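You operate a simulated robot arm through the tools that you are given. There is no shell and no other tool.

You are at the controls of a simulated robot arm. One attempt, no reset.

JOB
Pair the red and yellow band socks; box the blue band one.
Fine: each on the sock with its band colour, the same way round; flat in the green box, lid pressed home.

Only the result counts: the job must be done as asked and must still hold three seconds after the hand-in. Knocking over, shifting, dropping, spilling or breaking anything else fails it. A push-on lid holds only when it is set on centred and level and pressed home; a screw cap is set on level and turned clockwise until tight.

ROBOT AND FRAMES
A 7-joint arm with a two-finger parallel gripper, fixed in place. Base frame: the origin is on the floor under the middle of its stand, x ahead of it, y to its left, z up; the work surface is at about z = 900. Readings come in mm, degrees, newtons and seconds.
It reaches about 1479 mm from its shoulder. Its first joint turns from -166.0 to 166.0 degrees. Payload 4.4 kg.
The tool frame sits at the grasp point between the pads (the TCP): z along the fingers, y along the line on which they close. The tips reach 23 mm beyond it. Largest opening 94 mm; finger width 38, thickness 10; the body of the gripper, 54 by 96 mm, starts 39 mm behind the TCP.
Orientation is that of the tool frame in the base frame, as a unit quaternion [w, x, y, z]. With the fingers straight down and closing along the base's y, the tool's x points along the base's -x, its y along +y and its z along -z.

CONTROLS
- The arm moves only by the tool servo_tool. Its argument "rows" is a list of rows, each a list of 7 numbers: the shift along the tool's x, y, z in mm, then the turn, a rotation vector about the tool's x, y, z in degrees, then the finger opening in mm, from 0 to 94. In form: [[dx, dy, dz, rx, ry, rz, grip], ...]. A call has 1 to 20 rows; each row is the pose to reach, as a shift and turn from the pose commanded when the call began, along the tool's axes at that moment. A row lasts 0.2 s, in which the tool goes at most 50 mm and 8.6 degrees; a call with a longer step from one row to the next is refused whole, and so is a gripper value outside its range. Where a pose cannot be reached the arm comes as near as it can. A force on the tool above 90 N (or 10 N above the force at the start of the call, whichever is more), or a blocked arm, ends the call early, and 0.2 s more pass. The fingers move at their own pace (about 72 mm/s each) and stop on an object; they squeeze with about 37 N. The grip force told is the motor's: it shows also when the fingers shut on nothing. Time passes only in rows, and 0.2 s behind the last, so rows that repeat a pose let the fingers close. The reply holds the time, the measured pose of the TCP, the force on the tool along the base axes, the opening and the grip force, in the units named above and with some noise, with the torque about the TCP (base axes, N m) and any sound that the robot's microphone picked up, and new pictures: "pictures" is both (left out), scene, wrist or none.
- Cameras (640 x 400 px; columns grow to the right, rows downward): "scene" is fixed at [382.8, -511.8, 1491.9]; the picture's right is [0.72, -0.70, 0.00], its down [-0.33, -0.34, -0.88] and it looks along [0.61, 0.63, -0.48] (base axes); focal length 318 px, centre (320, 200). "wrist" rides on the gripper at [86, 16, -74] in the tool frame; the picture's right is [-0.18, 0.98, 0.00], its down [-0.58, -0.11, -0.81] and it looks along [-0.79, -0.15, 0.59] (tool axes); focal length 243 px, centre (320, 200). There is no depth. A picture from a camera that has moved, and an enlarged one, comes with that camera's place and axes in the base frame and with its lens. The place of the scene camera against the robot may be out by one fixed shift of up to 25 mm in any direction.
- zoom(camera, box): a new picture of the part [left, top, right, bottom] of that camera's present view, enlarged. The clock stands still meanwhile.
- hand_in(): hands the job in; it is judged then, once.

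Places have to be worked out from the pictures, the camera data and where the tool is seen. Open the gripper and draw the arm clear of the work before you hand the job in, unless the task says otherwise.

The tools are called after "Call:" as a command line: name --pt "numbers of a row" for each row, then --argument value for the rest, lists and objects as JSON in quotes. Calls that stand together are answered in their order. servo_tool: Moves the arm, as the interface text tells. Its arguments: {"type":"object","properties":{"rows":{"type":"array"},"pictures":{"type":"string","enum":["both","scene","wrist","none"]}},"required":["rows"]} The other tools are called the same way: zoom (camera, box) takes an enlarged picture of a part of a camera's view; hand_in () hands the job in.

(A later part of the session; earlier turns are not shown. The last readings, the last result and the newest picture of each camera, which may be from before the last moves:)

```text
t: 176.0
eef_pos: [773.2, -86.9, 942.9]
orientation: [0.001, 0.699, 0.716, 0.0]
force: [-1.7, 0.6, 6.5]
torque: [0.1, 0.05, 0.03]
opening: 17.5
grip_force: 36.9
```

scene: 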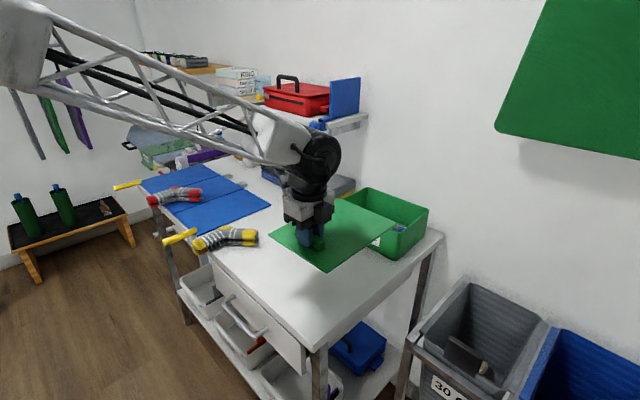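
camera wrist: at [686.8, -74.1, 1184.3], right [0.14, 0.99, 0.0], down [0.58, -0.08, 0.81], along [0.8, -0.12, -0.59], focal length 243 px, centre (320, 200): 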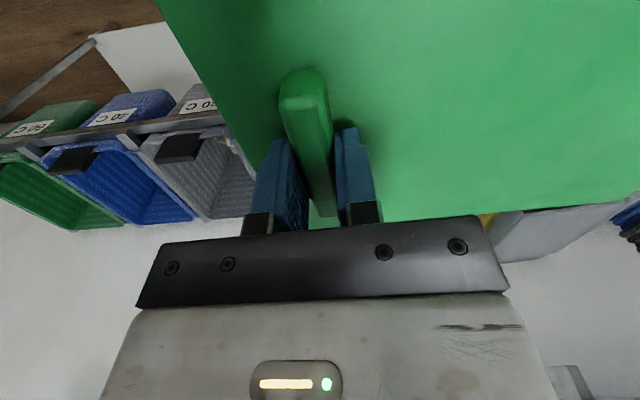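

Lid is on the bench. Opening and rising, then turning the gripper to the opposite yaw (+90°).

Call:
servo_tool --pt "0 0 -0.5 0 0 0 22" --pt "0 0 -0.5 0 0 0 35" --pt "0 0 -0.5 0 0 0 60" --pt "0 0 -0.5 0 0 0 60" --pt "0 0 -20 0 0 0 60" --pt "0 0 -60 0 0 0 80" --pt "0 0 -100 0 0 0 94" --pt "0 0 -100 0 0 -8 94" --pt "0 0 -100 0 0 -16 94" --pt "0 0 -100 0 0 -24 94" --pt "0 0 -100 0 0 -32 94" --pt "0 0 -100 0 0 -40 94" --pt "0 0 -100 0 0 -48 94" --pt "0 0 -100 0 0 -56 94" --pt "0 0 -100 0 0 -64 94" --pt "0 0 -100 0 0 -72 94" --pt "0 0 -100 0 0 -80 94" --pt "0 0 -100 0 0 -88 94" --pictures "none"

Call:
servo_tool --pt "0 0 0 0 0 -8 94" --pt "0 0 0 0 0 -16 94" --pt "0 0 0 0 0 -24 94" --pt "0 0 0 0 0 -32 94" --pt "0 0 0 0 0 -40 94" --pt "0 0 0 0 0 -48 94" --pt "0 0 0 0 0 -56 94" --pt "0 0 0 0 0 -64 94" --pt "0 0 0 0 0 -72 94" --pt "0 0 0 0 0 -80 94" --pt "0 0 0 0 0 -88 94" --pt "0 0 0 0 0 -91.6 94" --pt "0 0 0 0 0 -91.6 94" --pictures "both"

Call:
zoom --camera "wrist" --box '[190, 0, 450, 230]'

```text
t: 179.8
eef_pos: [773.1, -87.3, 1043.4]
orientation: [0.001, 0.004, 1.0, 0.0]
force: [0.2, -0.4, 0.5]
torque: [0.01, 0.02, 0.01]
opening: 94.1
grip_force: 0.1
```

```text
t: 182.6
eef_pos: [774.0, -86.4, 1042.0]
orientation: [0.0, 0.714, -0.7, 0.001]
force: [0.5, -0.6, -0.5]
torque: [-0.01, 0.01, -0.02]
opening: 94.2
grip_force: 0.0
camera wrist: at [759.8, -174.3, 1117.6], right [-0.99, 0.17, 0.0], down [0.1, 0.58, 0.81], along [0.13, 0.79, -0.59], focal length 243 px, centre (320, 200)
```

scene: 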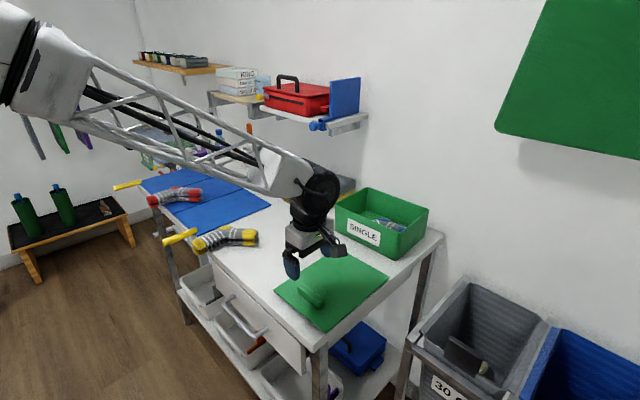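
wrist: 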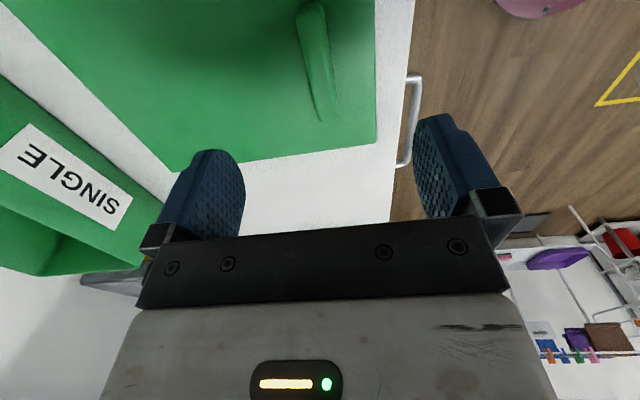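

```text
1.74 times, centred on (320, 115) of wrist
camera zoom: at [759.8, -174.3, 1117.6], right [-0.99, 0.17, 0.0], down [0.1, 0.58, 0.81], along [0.13, 0.79, -0.59], focal length 422 px, centre (320, 348)
```

zoom: 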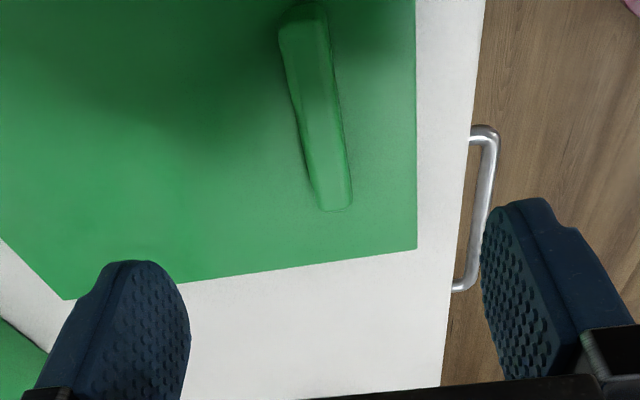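

Yaw is now +91°; the handle is centred right under the gripper (x≈774, y≈−86.5). Descending and gripping from this side.

Call:
servo_tool --pt "0 0 40 0 0 0 94" --pt "0 0 75 0 0 0 94" --pt "0 0 93 0 0 0 94" --pt "0 0 98 0 0 0 94" --pt "0 0 98 0 0 0 60" --pt "0 0 98 0 0 0 35" --pt "0 0 98 0 0 0 15" --pt "0 0 98 0 0 0 5" --pt "0 0 98 0 0 0 5" --pictures "none"

```text
t: 184.6
eef_pos: [774.0, -87.4, 945.8]
orientation: [-0.001, 0.713, -0.701, 0.001]
force: [0.5, 0.7, 0.0]
torque: [-0.01, 0.07, 0.09]
opening: 17.5
grip_force: 36.5
```

Gripped. Lifting to z≈1111.

Call:
servo_tool --pt "0 0 -6 0 0 0 5" --pt "0 0 -20 0 0 0 5" --pt "0 0 -55 0 0 0 5" --pt "0 0 -95 0 0 0 5" --pt "0 0 -135 0 0 0 5" --pt "0 0 -167 0 0 0 5" --pt "0 0 -167 0 0 0 5" --pictures "scene"

```text
t: 186.2
eef_pos: [772.4, -86.1, 1112.0]
orientation: [0.0, 0.714, -0.7, 0.0]
force: [-0.3, 0.3, -1.8]
torque: [0.02, 0.14, -0.06]
opening: 17.7
grip_force: 36.9
```

scene: 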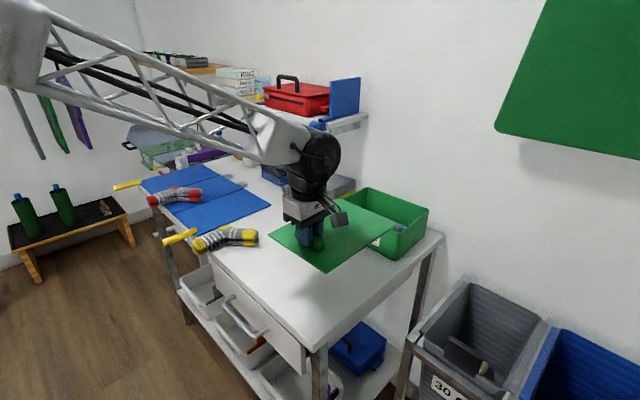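

Now rotating the lid −89.6° (handle will end at the +y side) over free space.

Call:
servo_tool --pt "0 0 0 0 0 3 5" --pt "0 0 0 0 0 8 5" --pt "0 0 0 0 0 13 5" --pt "0 0 0 0 0 18 5" --pt "0 0 0 0 0 23 5" --pt "0 0 0 0 0 28 5" --pt "0 0 0 0 0 33 5" --pt "0 0 0 0 0 38 5" --pt "0 0 0 0 0 43 5" --pt "0 0 0 0 0 48 5" --pt "0 0 0 0 0 53 5" --pt "0 0 0 0 0 58 5" --pt "0 0 0 0 0 63 5" --pt "0 0 0 0 0 68 5" --pt "0 0 0 0 0 73 5" --pt "0 0 0 0 0 78 5" --pt "0 0 0 0 0 83 5" --pt "0 0 0 0 0 87 5" --pt "0 0 0 0 0 89.6 5" --pt "0 0 0 0 0 89.6 5" --pictures "both"

Call:
zoom --camera "wrist" --box '[0, 0, 490, 240]'

Call:
zoom --camera "scene" --box '[320, 170, 440, 260]'

```text
t: 190.4
eef_pos: [773.2, -86.2, 1112.7]
orientation: [0.0, -0.011, 1.0, -0.001]
force: [-0.3, 0.1, -0.7]
torque: [0.14, 0.0, -0.03]
opening: 17.7
grip_force: 37.0
camera wrist: at [687.4, -73.1, 1186.1], right [0.16, 0.99, 0.0], down [0.58, -0.09, 0.81], along [0.8, -0.13, -0.59], focal length 243 px, centre (320, 200)
```

scene: 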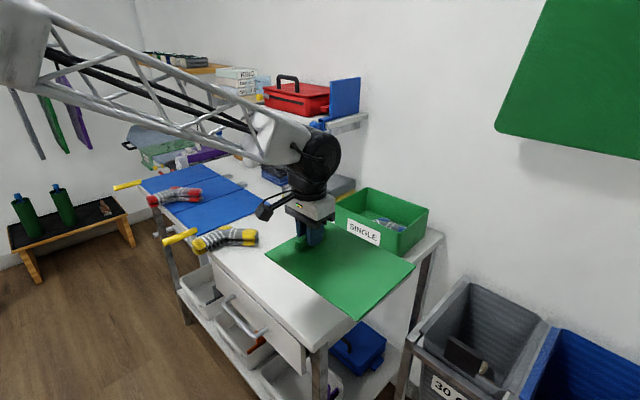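
wrist: 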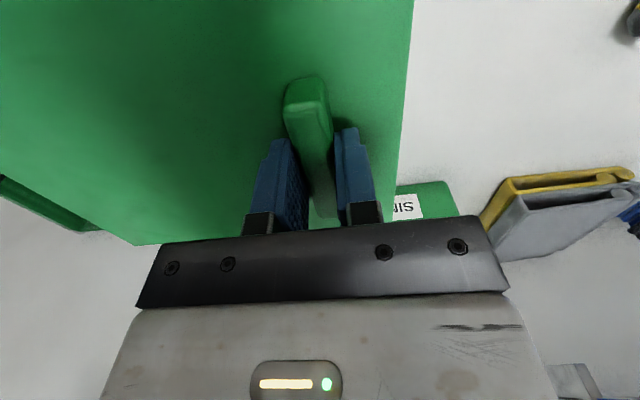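

```text
1.31 times, centred on (245, 120) of wrist
camera zoom: at [687.4, -73.1, 1186.1], right [0.16, 0.99, 0.0], down [0.58, -0.09, 0.81], along [0.8, -0.13, -0.59], focal length 317 px, centre (418, 304)
```

zoom: 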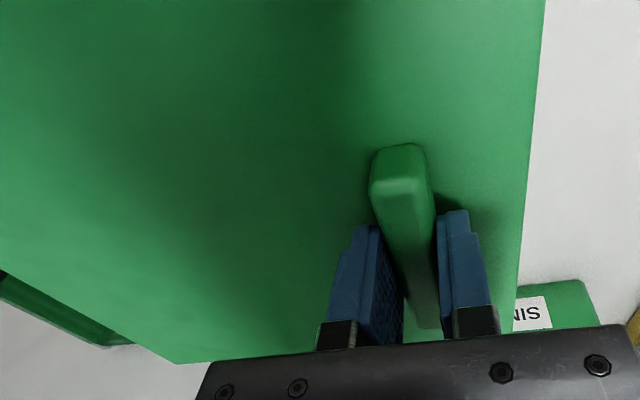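

```text
4.44 times, centred on (380, 215) of scene
camera zoom: at [382.8, -511.8, 1491.9], right [0.72, -0.7, 0.0], down [-0.33, -0.34, -0.88], along [0.61, 0.63, -0.48], focal length 1416 px, centre (53, 133)
```

zoom: 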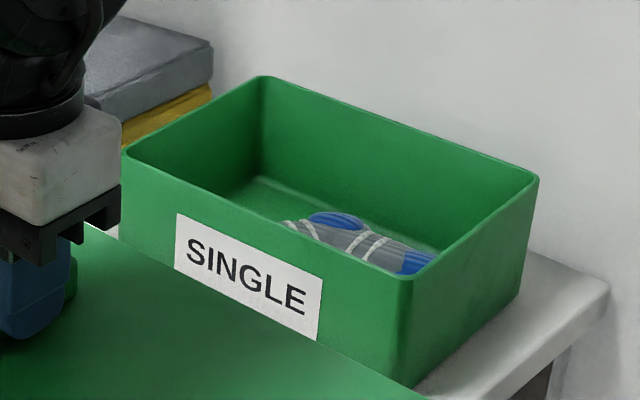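

The lid is now the other way round (handle toward +y). From the scene view the box has crept to about (1137, −18) with yaw ≈3°. Moving the lid above it: TCP target ≈ (1136, 60).

Call:
servo_tool --pt "-15 5 0 0 0 0 5" --pt "-45 17 0 0 0 0 5" --pt "-83 31 0 0 0 0 5" --pt "-121 45 0 0 0 0 5" --pt "-159 60 3 0 0 -0.3 5" --pt "-197 74 6 0 0 -0.5 5" --pt "-235 88 9 0 0 -0.7 5" --pt "-273 103 12 0 0 -0.95 5" --pt "-311 117 16 0 0 -0.95 5" --pt "-342 129 21 0 0 -0.95 5" --pt "-360 135.5 25 0 0 -0.95 5" --pt "-366.4 137.9 27 0 0 -0.95 5" --pt "-366.4 137.9 27 0 0 -0.95 5" --pictures "both"

Call:
zoom --camera "scene" --box '[315, 150, 445, 260]'

```text
t: 193.2
eef_pos: [1137.0, 60.4, 1085.6]
orientation: [0.0, -0.021, 1.0, 0.0]
force: [0.0, 0.3, -1.0]
torque: [0.08, 0.0, -0.03]
opening: 17.7
grip_force: 36.9
camera wrist: at [1050.5, 72.4, 1159.2], right [0.14, 0.99, 0.0], down [0.58, -0.08, 0.81], along [0.8, -0.12, -0.59], focal length 243 px, centre (320, 200)
```

scene: 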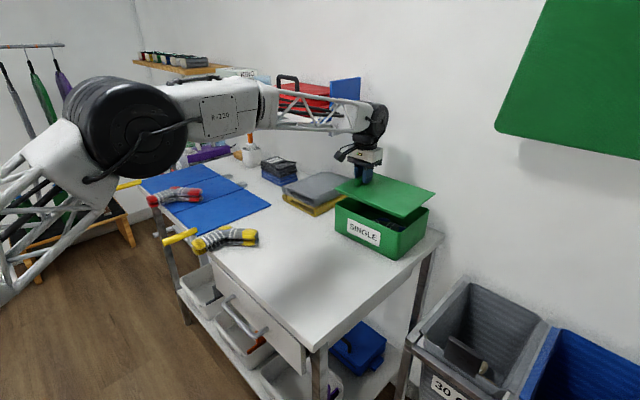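
wrist: 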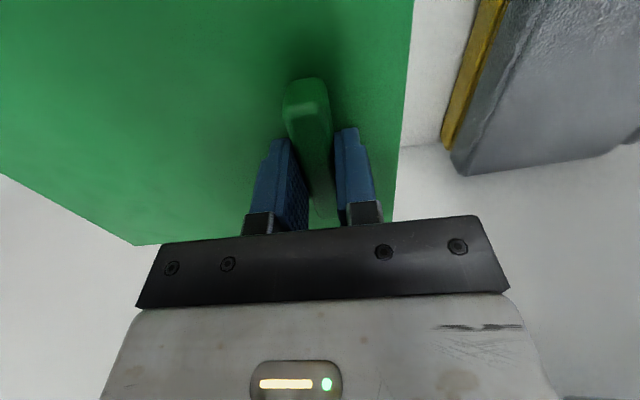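

```text
3.64 times, centred on (380, 205) of scene
camera zoom: at [382.8, -511.8, 1491.9], right [0.72, -0.7, 0.0], down [-0.33, -0.34, -0.88], along [0.61, 0.63, -0.48], focal length 1158 px, centre (102, 182)
```

zoom: 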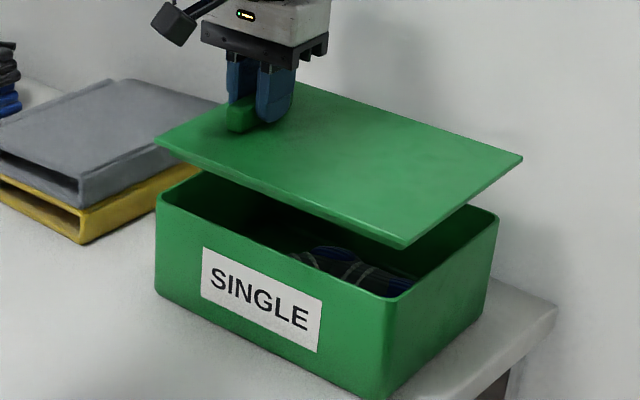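

Lid is above the box. I'll take close-ups of the corners to refine the alignment before lowering.

Call:
zoom --camera "scene" --box '[325, 165, 385, 215]'

Call:
zoom --camera "scene" --box '[380, 185, 440, 235]'

```text
8.00 times, centred on (355, 190) of scene
camera zoom: at [382.8, -511.8, 1491.9], right [0.72, -0.7, 0.0], down [-0.33, -0.34, -0.88], along [0.61, 0.63, -0.48], focal length 2548 px, centre (40, 280)
```

zoom: 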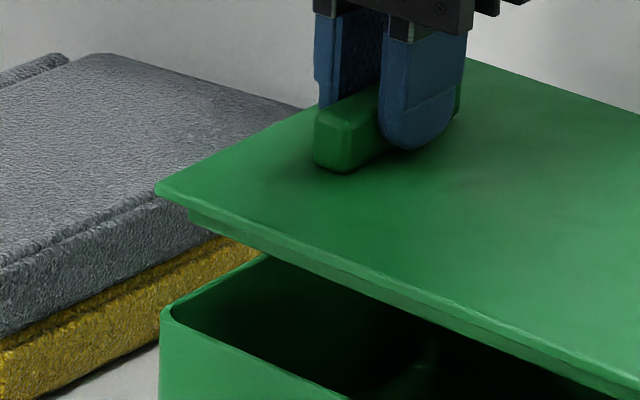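

```text
8.00 times, centred on (410, 210) of scene
camera zoom: at [382.8, -511.8, 1491.9], right [0.72, -0.7, 0.0], down [-0.33, -0.34, -0.88], along [0.61, 0.63, -0.48], focal length 2548 px, centre (-400, 120)
```

zoom: 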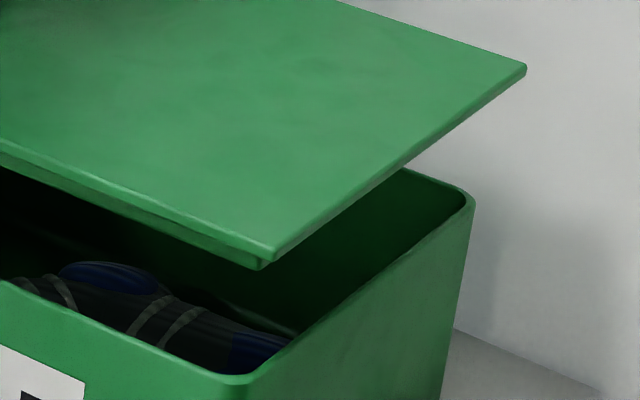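

Correcting by about (+2.5, +6) mm and lowering to a few mm above the rim for a closer check.

Call:
servo_tool --pt "-1.4 3 5 0 0 0 5" --pt "-2.75 5.9 15 0 0 0 5" --pt "-2.75 5.9 26 0 0 0 5" --pt "-2.75 5.9 33 0 0 0 5" --pt "-2.75 5.9 33 0 0 0 5" --pictures "scene"

Call:
zoom --camera "scene" --box '[325, 170, 385, 220]'

Call:
zoom --camera "scene" --box '[380, 190, 440, 240]'

```text
t: 194.4
eef_pos: [1139.2, 66.0, 1052.2]
orientation: [0.001, -0.021, 1.0, -0.001]
force: [0.5, -0.1, -1.4]
torque: [0.11, 0.04, -0.01]
opening: 17.6
grip_force: 37.2
```

scene: 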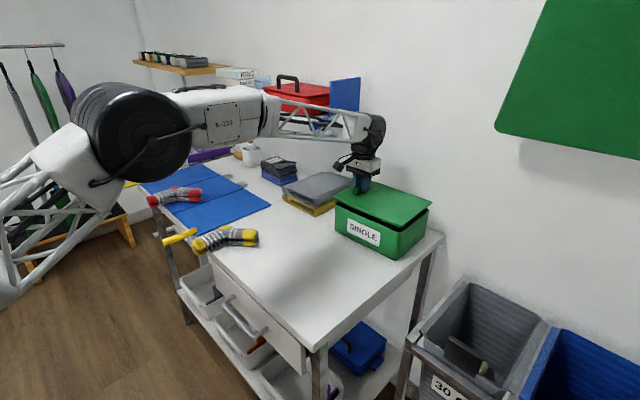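

```text
8.00 times, centred on (355, 195) of scene
camera zoom: at [382.8, -511.8, 1491.9], right [0.72, -0.7, 0.0], down [-0.33, -0.34, -0.88], along [0.61, 0.63, -0.48], focal length 2548 px, centre (40, 240)
```

zoom: 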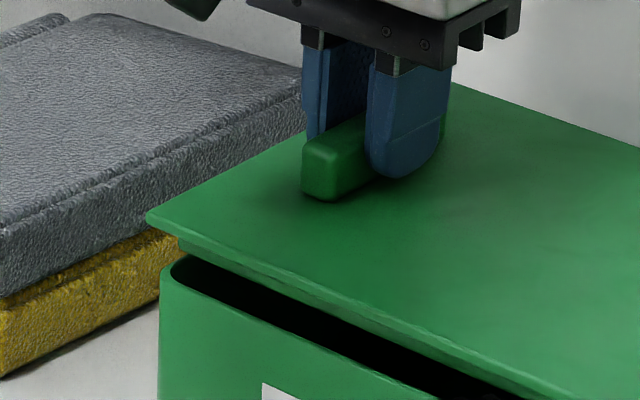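

```text
8.00 times, centred on (410, 215) of scene
camera zoom: at [382.8, -511.8, 1491.9], right [0.72, -0.7, 0.0], down [-0.33, -0.34, -0.88], along [0.61, 0.63, -0.48], focal length 2548 px, centre (-400, 80)
```

zoom: 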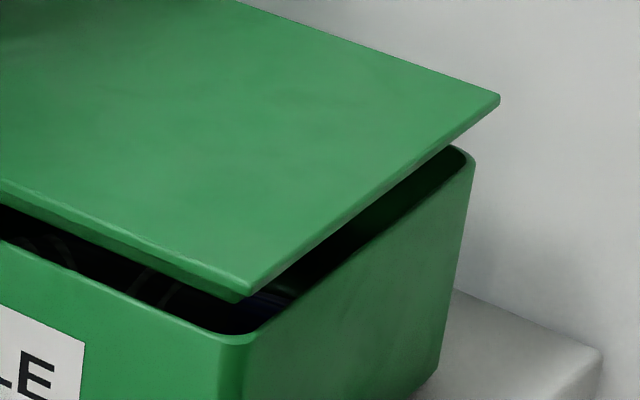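

Well aligned now. Lowering the lip into the box in small steps.

Call:
servo_tool --pt "0 0 3 0 0 0 5" --pt "0 0 6 0 0 0 5" --pt "0 0 9 0 0 0 5" --pt "0 0 9 0 0 0 5" --pictures "none"

```text
t: 195.4
eef_pos: [1139.2, 66.3, 1044.5]
orientation: [0.002, -0.021, 1.0, -0.001]
force: [-0.7, -0.4, 8.5]
torque: [0.04, -0.83, 0.0]
opening: 17.6
grip_force: 37.0
```

The lip touched the back rim: lid is too far in +x. Raising 2 mm, shifting −3 mm in x, and lowering again.

Call:
servo_tool --pt "0 0 -2.5 0 0 0 5" --pt "1.5 0 -2.5 0 0 0 5" --pt "3 0 -2.5 0 0 0 5" --pt "3 0 -1 0 0 0 5" --pt "3 0 1 0 0 0 5" --pt "3 0 1 0 0 0 5" --pictures "none"

```text
t: 196.8
eef_pos: [1135.2, 66.6, 1042.6]
orientation: [0.0, -0.021, 1.0, -0.001]
force: [0.4, -0.7, -2.3]
torque: [0.1, 0.03, -0.01]
opening: 17.7
grip_force: 36.6
```

Free now. Lowering 4 mm.

Call:
servo_tool --pt "0 0 2 0 0 0 5" --pt "0 0 4 0 0 0 5" --pt "0 0 4 0 0 0 5" --pictures "none"

```text
t: 197.6
eef_pos: [1136.4, 65.6, 1038.5]
orientation: [0.0, -0.022, 1.0, -0.001]
force: [-0.7, -0.3, -1.6]
torque: [0.07, -0.01, -0.01]
opening: 17.6
grip_force: 37.3
```

Lip is inside. Checking the overhang symmetry before going down fully.

Call:
zoom --camera "scene" --box '[330, 180, 360, 205]'

Call:
zoom --camera "scene" --box '[410, 195, 440, 220]'

Call:
zoom --camera "scene" --box '[325, 175, 385, 225]'

```text
16.00 times, centred on (345, 192) of scene
camera zoom: at [382.8, -511.8, 1491.9], right [0.72, -0.7, 0.0], down [-0.33, -0.34, -0.88], along [0.61, 0.63, -0.48], focal length 5096 px, centre (-80, 320)
```

zoom: 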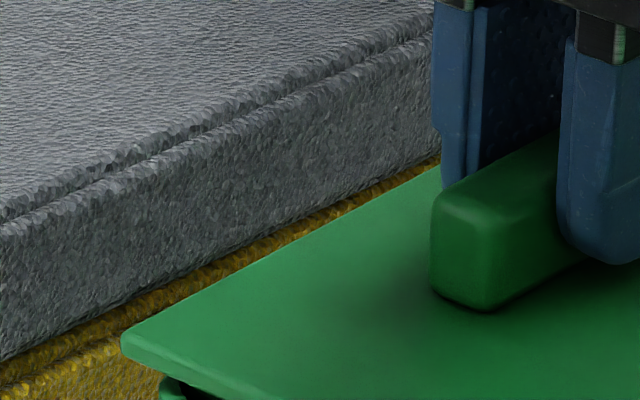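

```text
16.00 times, centred on (425, 208) of scene
camera zoom: at [382.8, -511.8, 1491.9], right [0.72, -0.7, 0.0], down [-0.33, -0.34, -0.88], along [0.61, 0.63, -0.48], focal length 5096 px, centre (-1360, 80)
```

zoom: 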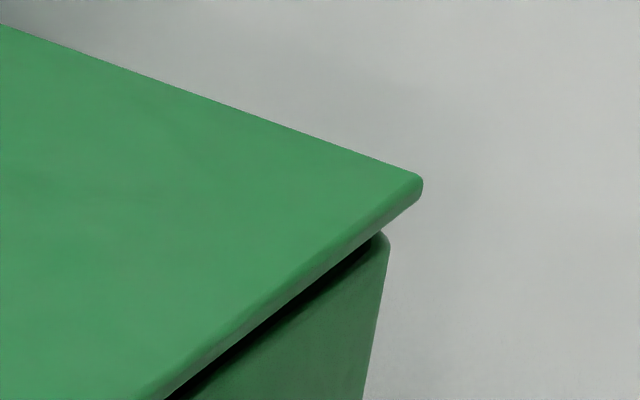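

```text
8.00 times, centred on (355, 200) of scene
camera zoom: at [382.8, -511.8, 1491.9], right [0.72, -0.7, 0.0], down [-0.33, -0.34, -0.88], along [0.61, 0.63, -0.48], focal length 2548 px, centre (40, 200)
```

zoom: 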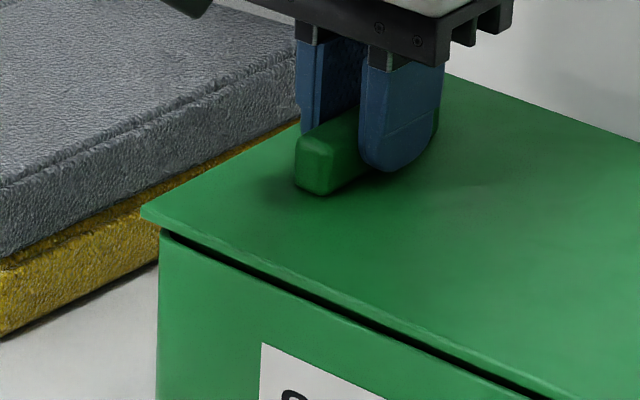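

Slightly uneven (6.7/4.9 mm); shifting −1.5 mm in y, then lowering to rest.

Call:
servo_tool --pt "0 -0.8 0 0 0 0 5" --pt "0 -1.5 0 0 0 0 5" --pt "0 -1.5 3 0 0 0 5" --pt "0 -1.5 5 0 0 0 5" --pt "0 -1.5 5 0 0 0 5" --pictures "none"

```text
t: 198.8
eef_pos: [1136.8, 64.6, 1033.3]
orientation: [0.001, -0.021, 1.0, 0.0]
force: [0.0, -0.4, 1.4]
torque: [-0.03, 0.24, -0.05]
opening: 17.5
grip_force: 37.4
```

Landing contact. Pressing while holding, 2 mm.

Call:
servo_tool --pt "0 0 1 0 0 0 5" --pt "0 0 2 0 0 0 5" --pt "0 0 2 0 0 0 5" --pictures "none"

```text
t: 199.6
eef_pos: [1136.5, 63.3, 1033.8]
orientation: [0.002, -0.021, 1.0, 0.0]
force: [2.0, 0.3, 19.1]
torque: [0.03, 0.56, -0.04]
opening: 17.6
grip_force: 37.0
```

19 N; 2 mm more.

Call:
servo_tool --pt "0 0 1 0 0.2 0 5" --pt "0 0 2 0 0.4 0 5" --pt "0 0 2 0 0.4 0 5" --pictures "none"

```text
t: 200.4
eef_pos: [1135.4, 64.6, 1032.2]
orientation: [-0.002, -0.021, 1.0, -0.001]
force: [2.7, -1.2, 33.3]
torque: [-0.03, -0.07, 0.0]
opening: 17.5
grip_force: 37.4
```

33 N, no click yet. Easing off, releasing gently, and then pressing at the centre.

Call:
servo_tool --pt "0 0 -1.5 0 -0.2 0 5" --pt "0 0 -3 0 -0.4 0 5" --pt "0 0 -3.5 0 -0.4 0 5" --pt "0 0 -3.5 0 -0.4 0 5" --pictures "none"

```text
t: 201.4
eef_pos: [1135.9, 65.2, 1030.6]
orientation: [0.0, -0.02, 1.0, -0.001]
force: [1.1, 1.2, 5.7]
torque: [0.08, -0.16, 0.05]
opening: 17.8
grip_force: 37.3
```

Light contact (6 N). Releasing and rising.

Call:
servo_tool --pt "0 0 -0.5 0 0 0 20" --pt "0 0 -0.5 0 0 0 24" --pt "0 0 -0.5 0 0 0 35" --pt "0 0 -0.5 0 0 0 60" --pt "0 0 -0.5 0 0 0 60" --pt "0 0 -15 0 0 0 60" --pt "0 0 -40 0 0 0 60" --pt "0 0 -60 0 0 0 60" --pt "0 0 -60 0 0 0 60" --pictures "both"

Call:
zoom --camera "scene" --box '[325, 175, 385, 225]'

Call:
zoom --camera "scene" --box '[380, 195, 440, 245]'

```text
t: 203.4
eef_pos: [1136.1, 64.9, 1091.9]
orientation: [0.001, -0.021, 1.0, -0.001]
force: [0.8, 0.9, -0.1]
torque: [-0.02, -0.01, 0.03]
opening: 60.1
grip_force: 0.1
camera wrist: at [1049.8, 76.0, 1166.9], right [0.14, 0.99, 0.0], down [0.58, -0.08, 0.81], along [0.8, -0.12, -0.59], focal length 243 px, centre (320, 200)
```

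scene: 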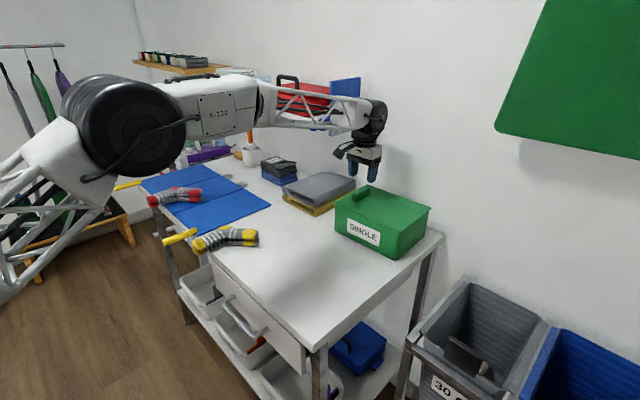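
wrist: 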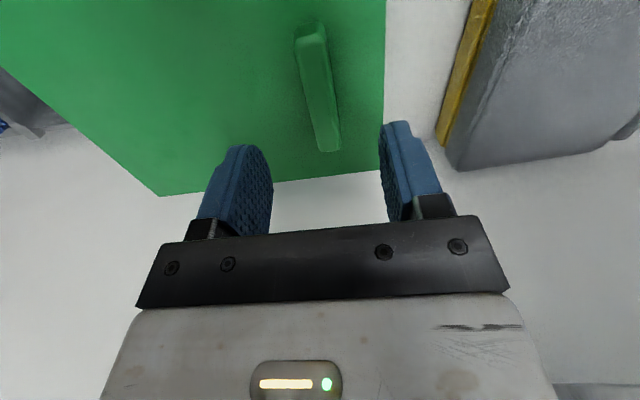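

```text
8.00 times, centred on (355, 200) of scene
camera zoom: at [382.8, -511.8, 1491.9], right [0.72, -0.7, 0.0], down [-0.33, -0.34, -0.88], along [0.61, 0.63, -0.48], focal length 2548 px, centre (40, 200)
```

zoom: 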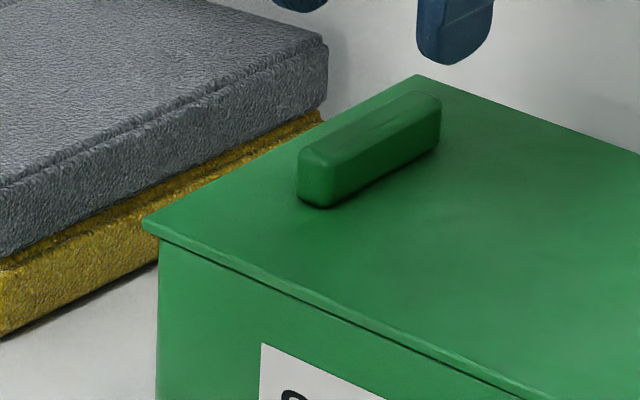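

```text
8.00 times, centred on (410, 220) of scene
camera zoom: at [382.8, -511.8, 1491.9], right [0.72, -0.7, 0.0], down [-0.33, -0.34, -0.88], along [0.61, 0.63, -0.48], focal length 2548 px, centre (-400, 40)
```

zoom: 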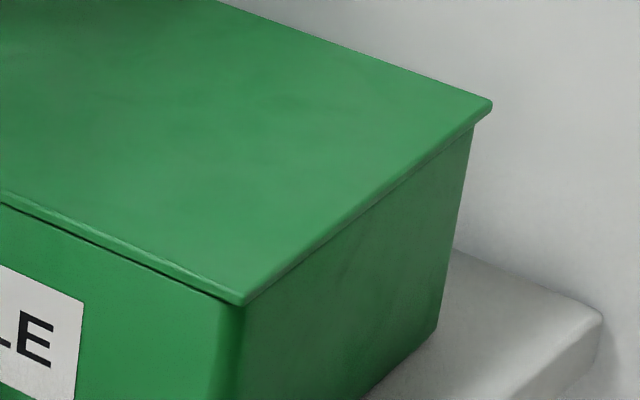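

The lid is seated this way round too, flush and centred. Closing the fingers, moving over its centre (~(1139, −13)), and pressing.

Call:
servo_tool --pt "0 -26 0 0 0 0 30" --pt "0 -52 0 0 0 0 0" --pt "0 -78 0 0 0 0 0" --pt "0 -78 25 0 0 0 0" --pt "0 -78 48 0 0 0 0" --pt "0 -78 60 0 0 0 0" --pt "0 -78 62.5 0 0 0 0" --pt "0 -78 62.5 0 0 0 0" --pictures "none"

```text
t: 205.2
eef_pos: [1139.1, -13.8, 1030.4]
orientation: [0.001, -0.021, 1.0, 0.0]
force: [0.5, -0.5, 0.8]
torque: [-0.02, 0.02, 0.01]
opening: 0.0
grip_force: 37.2
```

Just above the lid. Pressing 3 mm.

Call:
servo_tool --pt "0 0 1 0 0 0 0" --pt "0 0 2 0 0 0 0" --pt "0 0 3 0 0 0 0" --pt "0 0 3 0 0 0 0" --pictures "none"

```text
t: 206.2
eef_pos: [1139.3, -13.3, 1029.1]
orientation: [0.001, -0.021, 1.0, -0.001]
force: [4.4, -0.6, 14.9]
torque: [-0.04, 0.18, 0.0]
opening: 0.0
grip_force: 36.7
```

15 N; 2 mm more, complying +0.2 mm in x.

Call:
servo_tool --pt "-0.2 0 1 0 0 0 0" --pt "-0.3 0 2 0 0 0 0" --pt "-0.3 0 2 0 0 0 0" --pictures "none"

```text
t: 207.0
eef_pos: [1139.7, -13.9, 1028.6]
orientation: [0.003, -0.021, 1.0, -0.001]
force: [-10.9, 0.1, 44.7]
torque: [-0.03, 0.74, -0.04]
opening: 0.1
grip_force: 37.0
```

45 N; 1.5 mm more, back −0.25 mm in x.

Call:
servo_tool --pt "0.2 0 0.8 0 0 0 0" --pt "0.3 0 1.6 0 0 0 0" --pt "0.3 0 1.6 0 0 0 0" --pictures "none"

```text
t: 207.8
eef_pos: [1137.7, -12.0, 1029.0]
orientation: [0.003, -0.02, 1.0, -0.001]
force: [3.9, 4.8, 74.3]
torque: [0.1, 0.68, -0.04]
opening: 0.0
grip_force: 36.9
```

74 N and no click this way round either, so orientation isn't the key. I'll try pressing along the rim at each side, in case each edge has to be pushed down. First the −y end.

Call:
servo_tool --pt "0 0 -5 0 0 0 0" --pt "0 0 -12 0 0 0 0" --pt "0 0 -25 0 0 0 0" --pt "2 -35 -25 0 0 0 0" --pt "4 -70 -25 0 0 0 0" --pt "6 -104 -25 0 0 0 0" --pt "6 -104 -10 0 0 0 0" --pt "6 -104 -5 0 0 0 0" --pt "6 -104 -2.5 0 0 0 0" --pt "6 -104 -2.5 0 0 0 0" --pictures "none"

```text
t: 210.0
eef_pos: [1137.1, -117.3, 1028.7]
orientation: [0.002, -0.021, 1.0, 0.0]
force: [-2.9, -3.7, 21.9]
torque: [-0.11, 0.4, 0.08]
opening: 0.1
grip_force: 37.9
```

22 N at the −y end; pressing 2.5 mm further.

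Call:
servo_tool --pt "0 0 1 0 0 0 0" --pt "0 0 2 0 0 0 0" --pt "0 0 2.7 0 0 0 0" --pt "0 0 2.7 0 0 0 0" --pictures "none"

```text
t: 211.0
eef_pos: [1138.8, -117.6, 1028.4]
orientation: [0.003, -0.022, 1.0, -0.001]
force: [7.2, -6.7, 62.4]
torque: [-0.17, 0.51, -0.05]
opening: 0.0
grip_force: 37.5
```

62 N at the −y end, no click. Now the +y end beyond the handle.

Call:
servo_tool --pt "0 0 -5 0 0 0 0" --pt "0 0 -15 0 0 0 0" --pt "0 0 -45 0 0 0 0" --pt "-2 45 -45 0 0 0 0" --pt "-4 90 -45 0 0 0 0" --pt "-6 135 -45 0 0 0 0" --pt "-6 180 -45 0 0 0 0" --pt "-6 209 -45 0 0 0 0" --pt "-6 209 -25 0 0 0 0" --pt "-6 209 -10 0 0 0 0" --pt "-6 209 -6 0 0 0 0" --pt "-6 209 -6 0 0 0 0" --pictures "both"

```text
t: 213.6
eef_pos: [1134.3, 90.6, 1029.3]
orientation: [0.001, -0.021, 1.0, -0.001]
force: [-0.3, -0.1, 0.2]
torque: [-0.02, 0.03, 0.02]
opening: 0.1
grip_force: 36.4
camera wrist: at [1048.8, 103.6, 1103.5], right [0.14, 0.99, 0.0], down [0.58, -0.08, 0.81], along [0.8, -0.12, -0.59], focal length 243 px, centre (320, 200)
```

scene: 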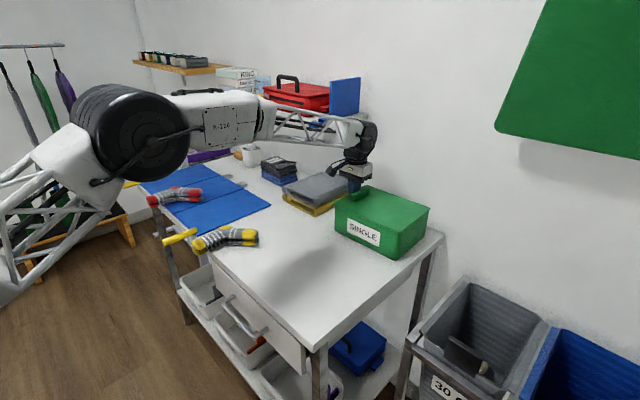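
wrist: 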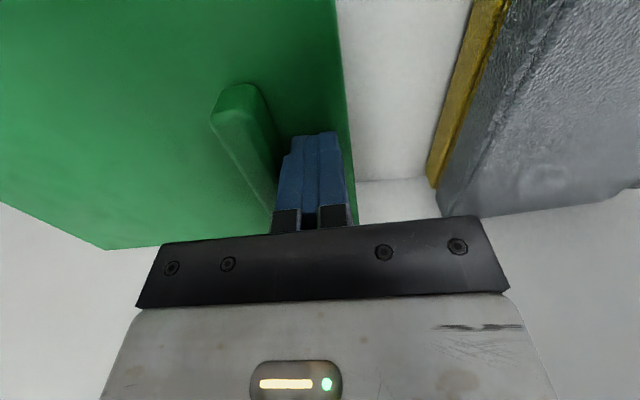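

Fingertips are on the strip between handle and +y edge. Pressing down.

Call:
servo_tool --pt "0 0 1.5 0 0 0 0" --pt "0 0 3 0 0 0 0" --pt "0 0 4.5 0 0 0 0" --pt "0 0 5.5 0 0 0 0" --pt "0 0 5.5 0 0 0 0" --pictures "none"

```text
t: 214.8
eef_pos: [1135.2, 91.2, 1028.5]
orientation: [0.003, -0.021, 1.0, 0.0]
force: [-7.5, 0.6, 48.3]
torque: [-0.02, 0.73, -0.15]
opening: 0.1
grip_force: 37.0
```

48 N at +y, no click; heights at both ends are equal (level). Now the front edge.

Call:
servo_tool --pt "0 0 -6 0 0 0 0" --pt "0 0 -16 0 0 0 0" --pt "0 0 -45 0 0 0 0" --pt "22 -34 -45 0 0 0 0" --pt "45 -68 -45 0 0 0 0" --pt "67.3 -102.3 -45 0 0 0 0" --pt "67.3 -102.3 -20 0 0 0 0" --pt "67.3 -102.3 -8 0 0 0 0" --pt "67.3 -102.3 -4 0 0 0 0" --pt "67.3 -102.3 -1 0 0 0 0" --pt "67.3 -102.3 0 0 0 0 0" --pt "67.3 -102.3 0 0 0 0 0" --pictures "none"

```text
t: 217.4
eef_pos: [1072.4, -14.1, 1028.9]
orientation: [0.003, -0.021, 1.0, -0.002]
force: [-10.5, -4.6, 50.4]
torque: [-0.13, 0.77, -0.01]
opening: 0.0
grip_force: 36.5
```

Front edge pressed with 50 N. Now the back edge.

Call:
servo_tool --pt "0 0 -6 0 0 0 0" --pt "0 0 -16 0 0 0 0" --pt "0 0 -35 0 0 0 0" --pt "-45 0 -35 0 0 0 0" --pt "-90 -1 -35 0 0 0 0" --pt "-132 -2 -35 0 0 0 0" --pt "-132 -2 -18 0 0 0 0" --pt "-132 -2 -8 0 0 0 0" --pt "-132 -2 -4 0 0 0 0" --pt "-132 -2 -1 0 0 0 0" --pt "-132 -2 0 0 0 0 0" --pt "-132 -2 0 0 0 0 0" --pictures "none"

```text
t: 220.0
eef_pos: [1204.5, -9.4, 1029.1]
orientation: [0.004, -0.022, 1.0, -0.001]
force: [15.6, -1.4, 42.2]
torque: [-0.04, 0.23, 0.05]
opening: 0.0
grip_force: 36.7
```

All four sides pressed; contact heights are equal within 1 mm, so the lid is fully down and level. Rising to check its alignment.

Call:
servo_tool --pt "0 0 -6 0 0 0 0" --pt "0 0 -16 0 0 0 0" --pt "0 0 -50 0 0 0 0" --pt "0 0 -80 0 0 0 0" --pt "40 0 -90 0 0 0 0" --pt "65 -2 -90 0 0 0 0" --pt "65 -2 -90 0 0 0 0" --pictures "both"

Call:
zoom --camera "scene" --box '[325, 175, 385, 225]'

Call:
zoom --camera "scene" --box '[380, 195, 440, 245]'

```text
t: 221.6
eef_pos: [1138.8, -15.5, 1114.1]
orientation: [0.001, -0.021, 1.0, -0.001]
force: [-0.3, -0.1, 0.1]
torque: [-0.02, 0.0, 0.0]
opening: 0.0
grip_force: 37.2
camera wrist: at [1053.1, -3.5, 1188.0], right [0.14, 0.99, 0.0], down [0.58, -0.08, 0.81], along [0.8, -0.12, -0.59], focal length 243 px, centre (320, 200)
```

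scene: 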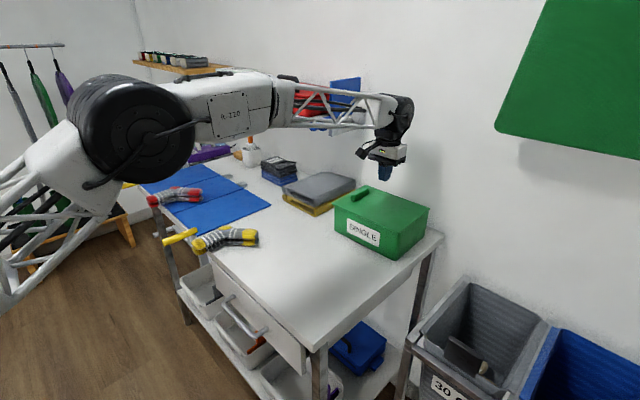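
wrist: 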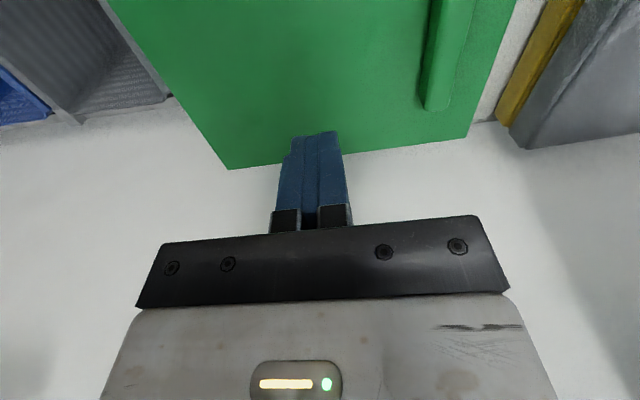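

```text
8.00 times, centred on (355, 200) of scene
camera zoom: at [382.8, -511.8, 1491.9], right [0.72, -0.7, 0.0], down [-0.33, -0.34, -0.88], along [0.61, 0.63, -0.48], focal length 2548 px, centre (40, 200)
```

zoom: 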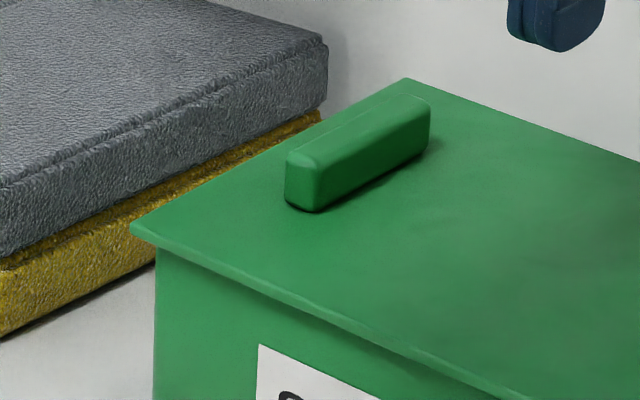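

```text
8.00 times, centred on (410, 220) of scene
camera zoom: at [382.8, -511.8, 1491.9], right [0.72, -0.7, 0.0], down [-0.33, -0.34, -0.88], along [0.61, 0.63, -0.48], focal length 2548 px, centre (-400, 40)
```

zoom: 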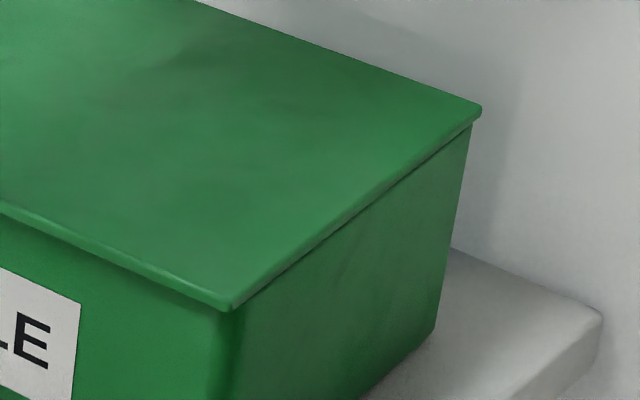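

The back-edge press slid the lid about 3 mm toward −x. I'll re-grip the handle without lifting and slide it back to centre. Moving over the handle first.

Call:
servo_tool --pt "0.8 40 0 0 0 0 30" --pt "1.6 80.9 0 0 0 0 60" --pt "1.6 80.9 30 0 0 0 60" --pt "1.6 80.9 60 0 0 0 60" --pt "1.6 80.9 78 0 0 0 60" --pt "1.6 80.9 81.5 0 0 0 60" --pt "1.6 80.9 81.5 0 0 0 40" --pt "1.6 80.9 81.5 0 0 0 25" --pt "1.6 80.9 81.5 0 0 0 10" --pt "1.6 80.9 81.5 0 0 0 5" --pt "1.6 80.9 81.5 0 0 0 5" --pictures "none"

```text
t: 224.0
eef_pos: [1133.5, 66.0, 1032.4]
orientation: [0.0, -0.022, 1.0, -0.001]
force: [-1.1, 1.0, 0.0]
torque: [0.04, -0.08, 0.07]
opening: 17.7
grip_force: 37.2
```

Gripped. Sliding +3.2 mm in x and checking the overhang.

Call:
servo_tool --pt "0 0 -0.5 0 0 0 5" --pt "-1.1 0 -0.5 0 0 0 5" --pt "-2.2 0 -0.5 0 0 0 5" --pt "-3.2 0 -0.5 0 0 0 5" --pt "-3.2 0 -0.5 0 0 0 5" --pictures "scene"

Call:
zoom --camera "scene" --box '[325, 175, 385, 225]'

Call:
zoom --camera "scene" --box '[380, 195, 440, 245]'

```text
t: 225.2
eef_pos: [1138.6, 67.3, 1032.5]
orientation: [0.001, -0.021, 1.0, 0.0]
force: [-0.4, -0.8, 0.3]
torque: [0.07, -0.02, 0.08]
opening: 17.6
grip_force: 37.3
```

scene: 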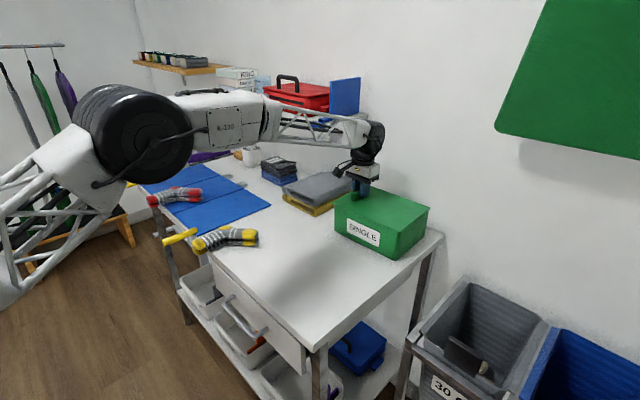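

```text
8.00 times, centred on (355, 200) of scene
camera zoom: at [382.8, -511.8, 1491.9], right [0.72, -0.7, 0.0], down [-0.33, -0.34, -0.88], along [0.61, 0.63, -0.48], focal length 2548 px, centre (40, 200)
```

zoom: 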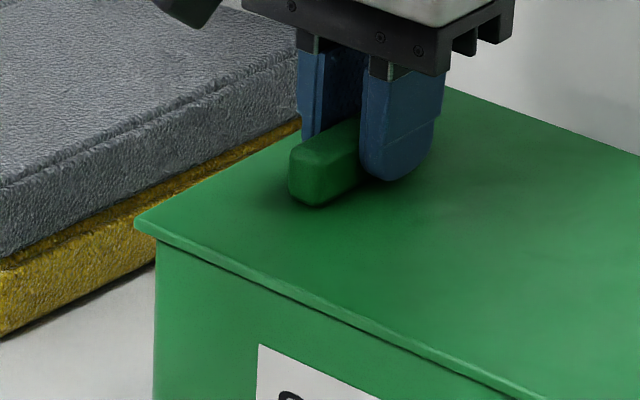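

```text
8.00 times, centred on (410, 220) of scene
camera zoom: at [382.8, -511.8, 1491.9], right [0.72, -0.7, 0.0], down [-0.33, -0.34, -0.88], along [0.61, 0.63, -0.48], focal length 2548 px, centre (-400, 40)
```

zoom: 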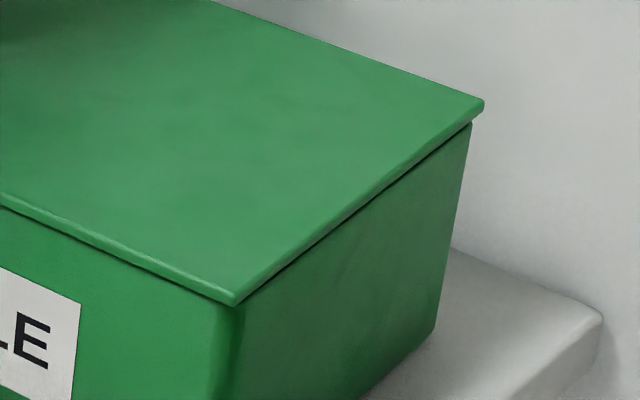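

Closing the grip nudged it +y; shifting −1.7 mm in y to balance.

Call:
servo_tool --pt "0 -0.9 0 0 0 0 5" --pt "0 -1.7 0 0 0 0 5" --pt "0 -1.7 0 0 0 0 5" --pictures "scene"

Call:
zoom --camera "scene" --box '[325, 175, 385, 225]'

Call:
zoom --camera "scene" --box '[380, 195, 440, 245]'

```text
t: 226.0
eef_pos: [1137.1, 64.8, 1032.0]
orientation: [0.0, -0.021, 1.0, -0.001]
force: [-0.4, 0.5, -0.3]
torque: [0.09, -0.03, 0.02]
opening: 17.6
grip_force: 36.4
```

scene: 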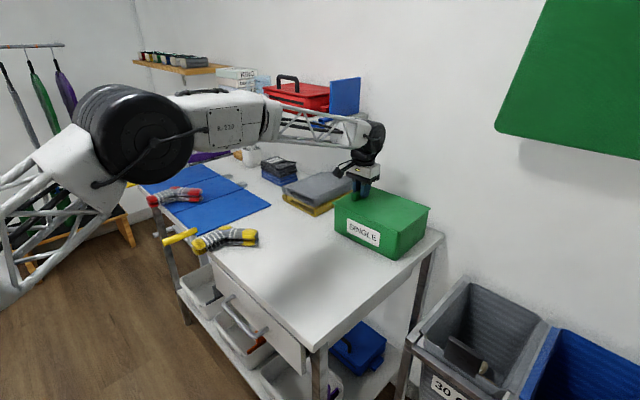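

```text
8.00 times, centred on (355, 200) of scene
camera zoom: at [382.8, -511.8, 1491.9], right [0.72, -0.7, 0.0], down [-0.33, -0.34, -0.88], along [0.61, 0.63, -0.48], focal length 2548 px, centre (40, 200)
```

zoom: 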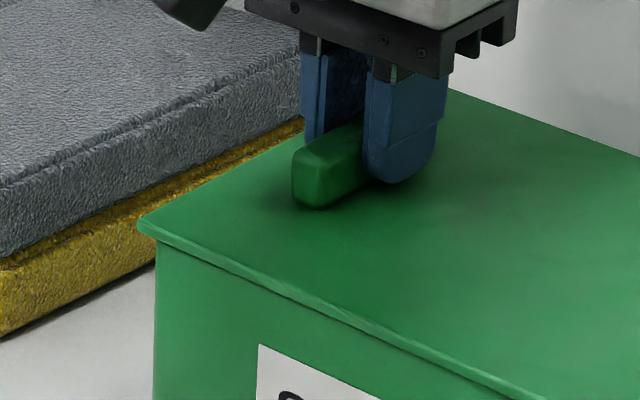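

```text
8.00 times, centred on (410, 220) of scene
camera zoom: at [382.8, -511.8, 1491.9], right [0.72, -0.7, 0.0], down [-0.33, -0.34, -0.88], along [0.61, 0.63, -0.48], focal length 2548 px, centre (-400, 40)
```

zoom: 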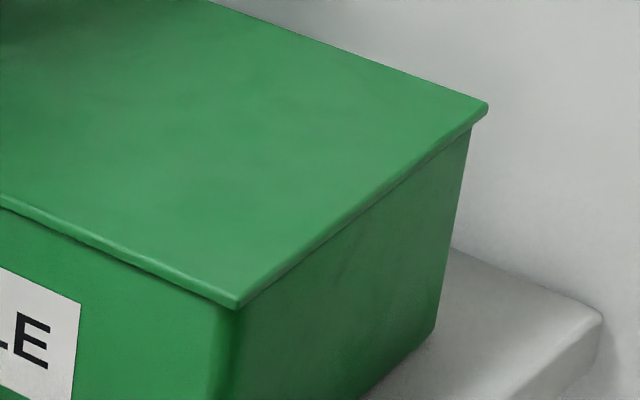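

Balanced now (6.3/6.5 mm). Pressing firmly through the handle while it is held in place.

Call:
servo_tool --pt "0 0 1 0 0 0 5" --pt "0 0 2 0 0.2 0 5" --pt "0 0 3 0 0.4 0 5" --pt "0 0 4 0 0.4 0 5" --pt "0 0 4 0 0.4 0 5" --pictures "none"

```text
t: 227.2
eef_pos: [1136.7, 65.1, 1032.2]
orientation: [-0.001, -0.021, 1.0, 0.001]
force: [-4.8, 1.2, 31.7]
torque: [0.02, 0.09, 0.02]
opening: 18.0
grip_force: 36.9
```

32 N evenly loaded; 2.5 mm more.

Call:
servo_tool --pt "0.1 0 1 0 0 0 5" --pt "0.2 0 2 0 0 0 5" --pt "0.2 0 3 0 0 0 5" --pt "0.2 0 3 0 0 0 5" --pictures "none"

```text
t: 228.2
eef_pos: [1138.4, 64.5, 1029.8]
orientation: [-0.001, -0.021, 1.0, 0.0]
force: [3.6, 3.9, 46.9]
torque: [0.11, -0.23, 0.05]
opening: 17.7
grip_force: 37.3
```

47 N; 2 mm more.

Call:
servo_tool --pt "0 0 1 0 0 0 5" --pt "0 0 2 0 0 0 5" --pt "0 0 2.5 0 0 0 5" --pt "0 0 2.5 0 0 0 5" --pictures "none"

```text
t: 229.2
eef_pos: [1136.7, 63.9, 1028.7]
orientation: [-0.001, -0.02, 1.0, 0.0]
force: [4.1, 3.8, 74.4]
torque: [0.04, 0.11, 0.13]
opening: 17.8
grip_force: 37.2
```

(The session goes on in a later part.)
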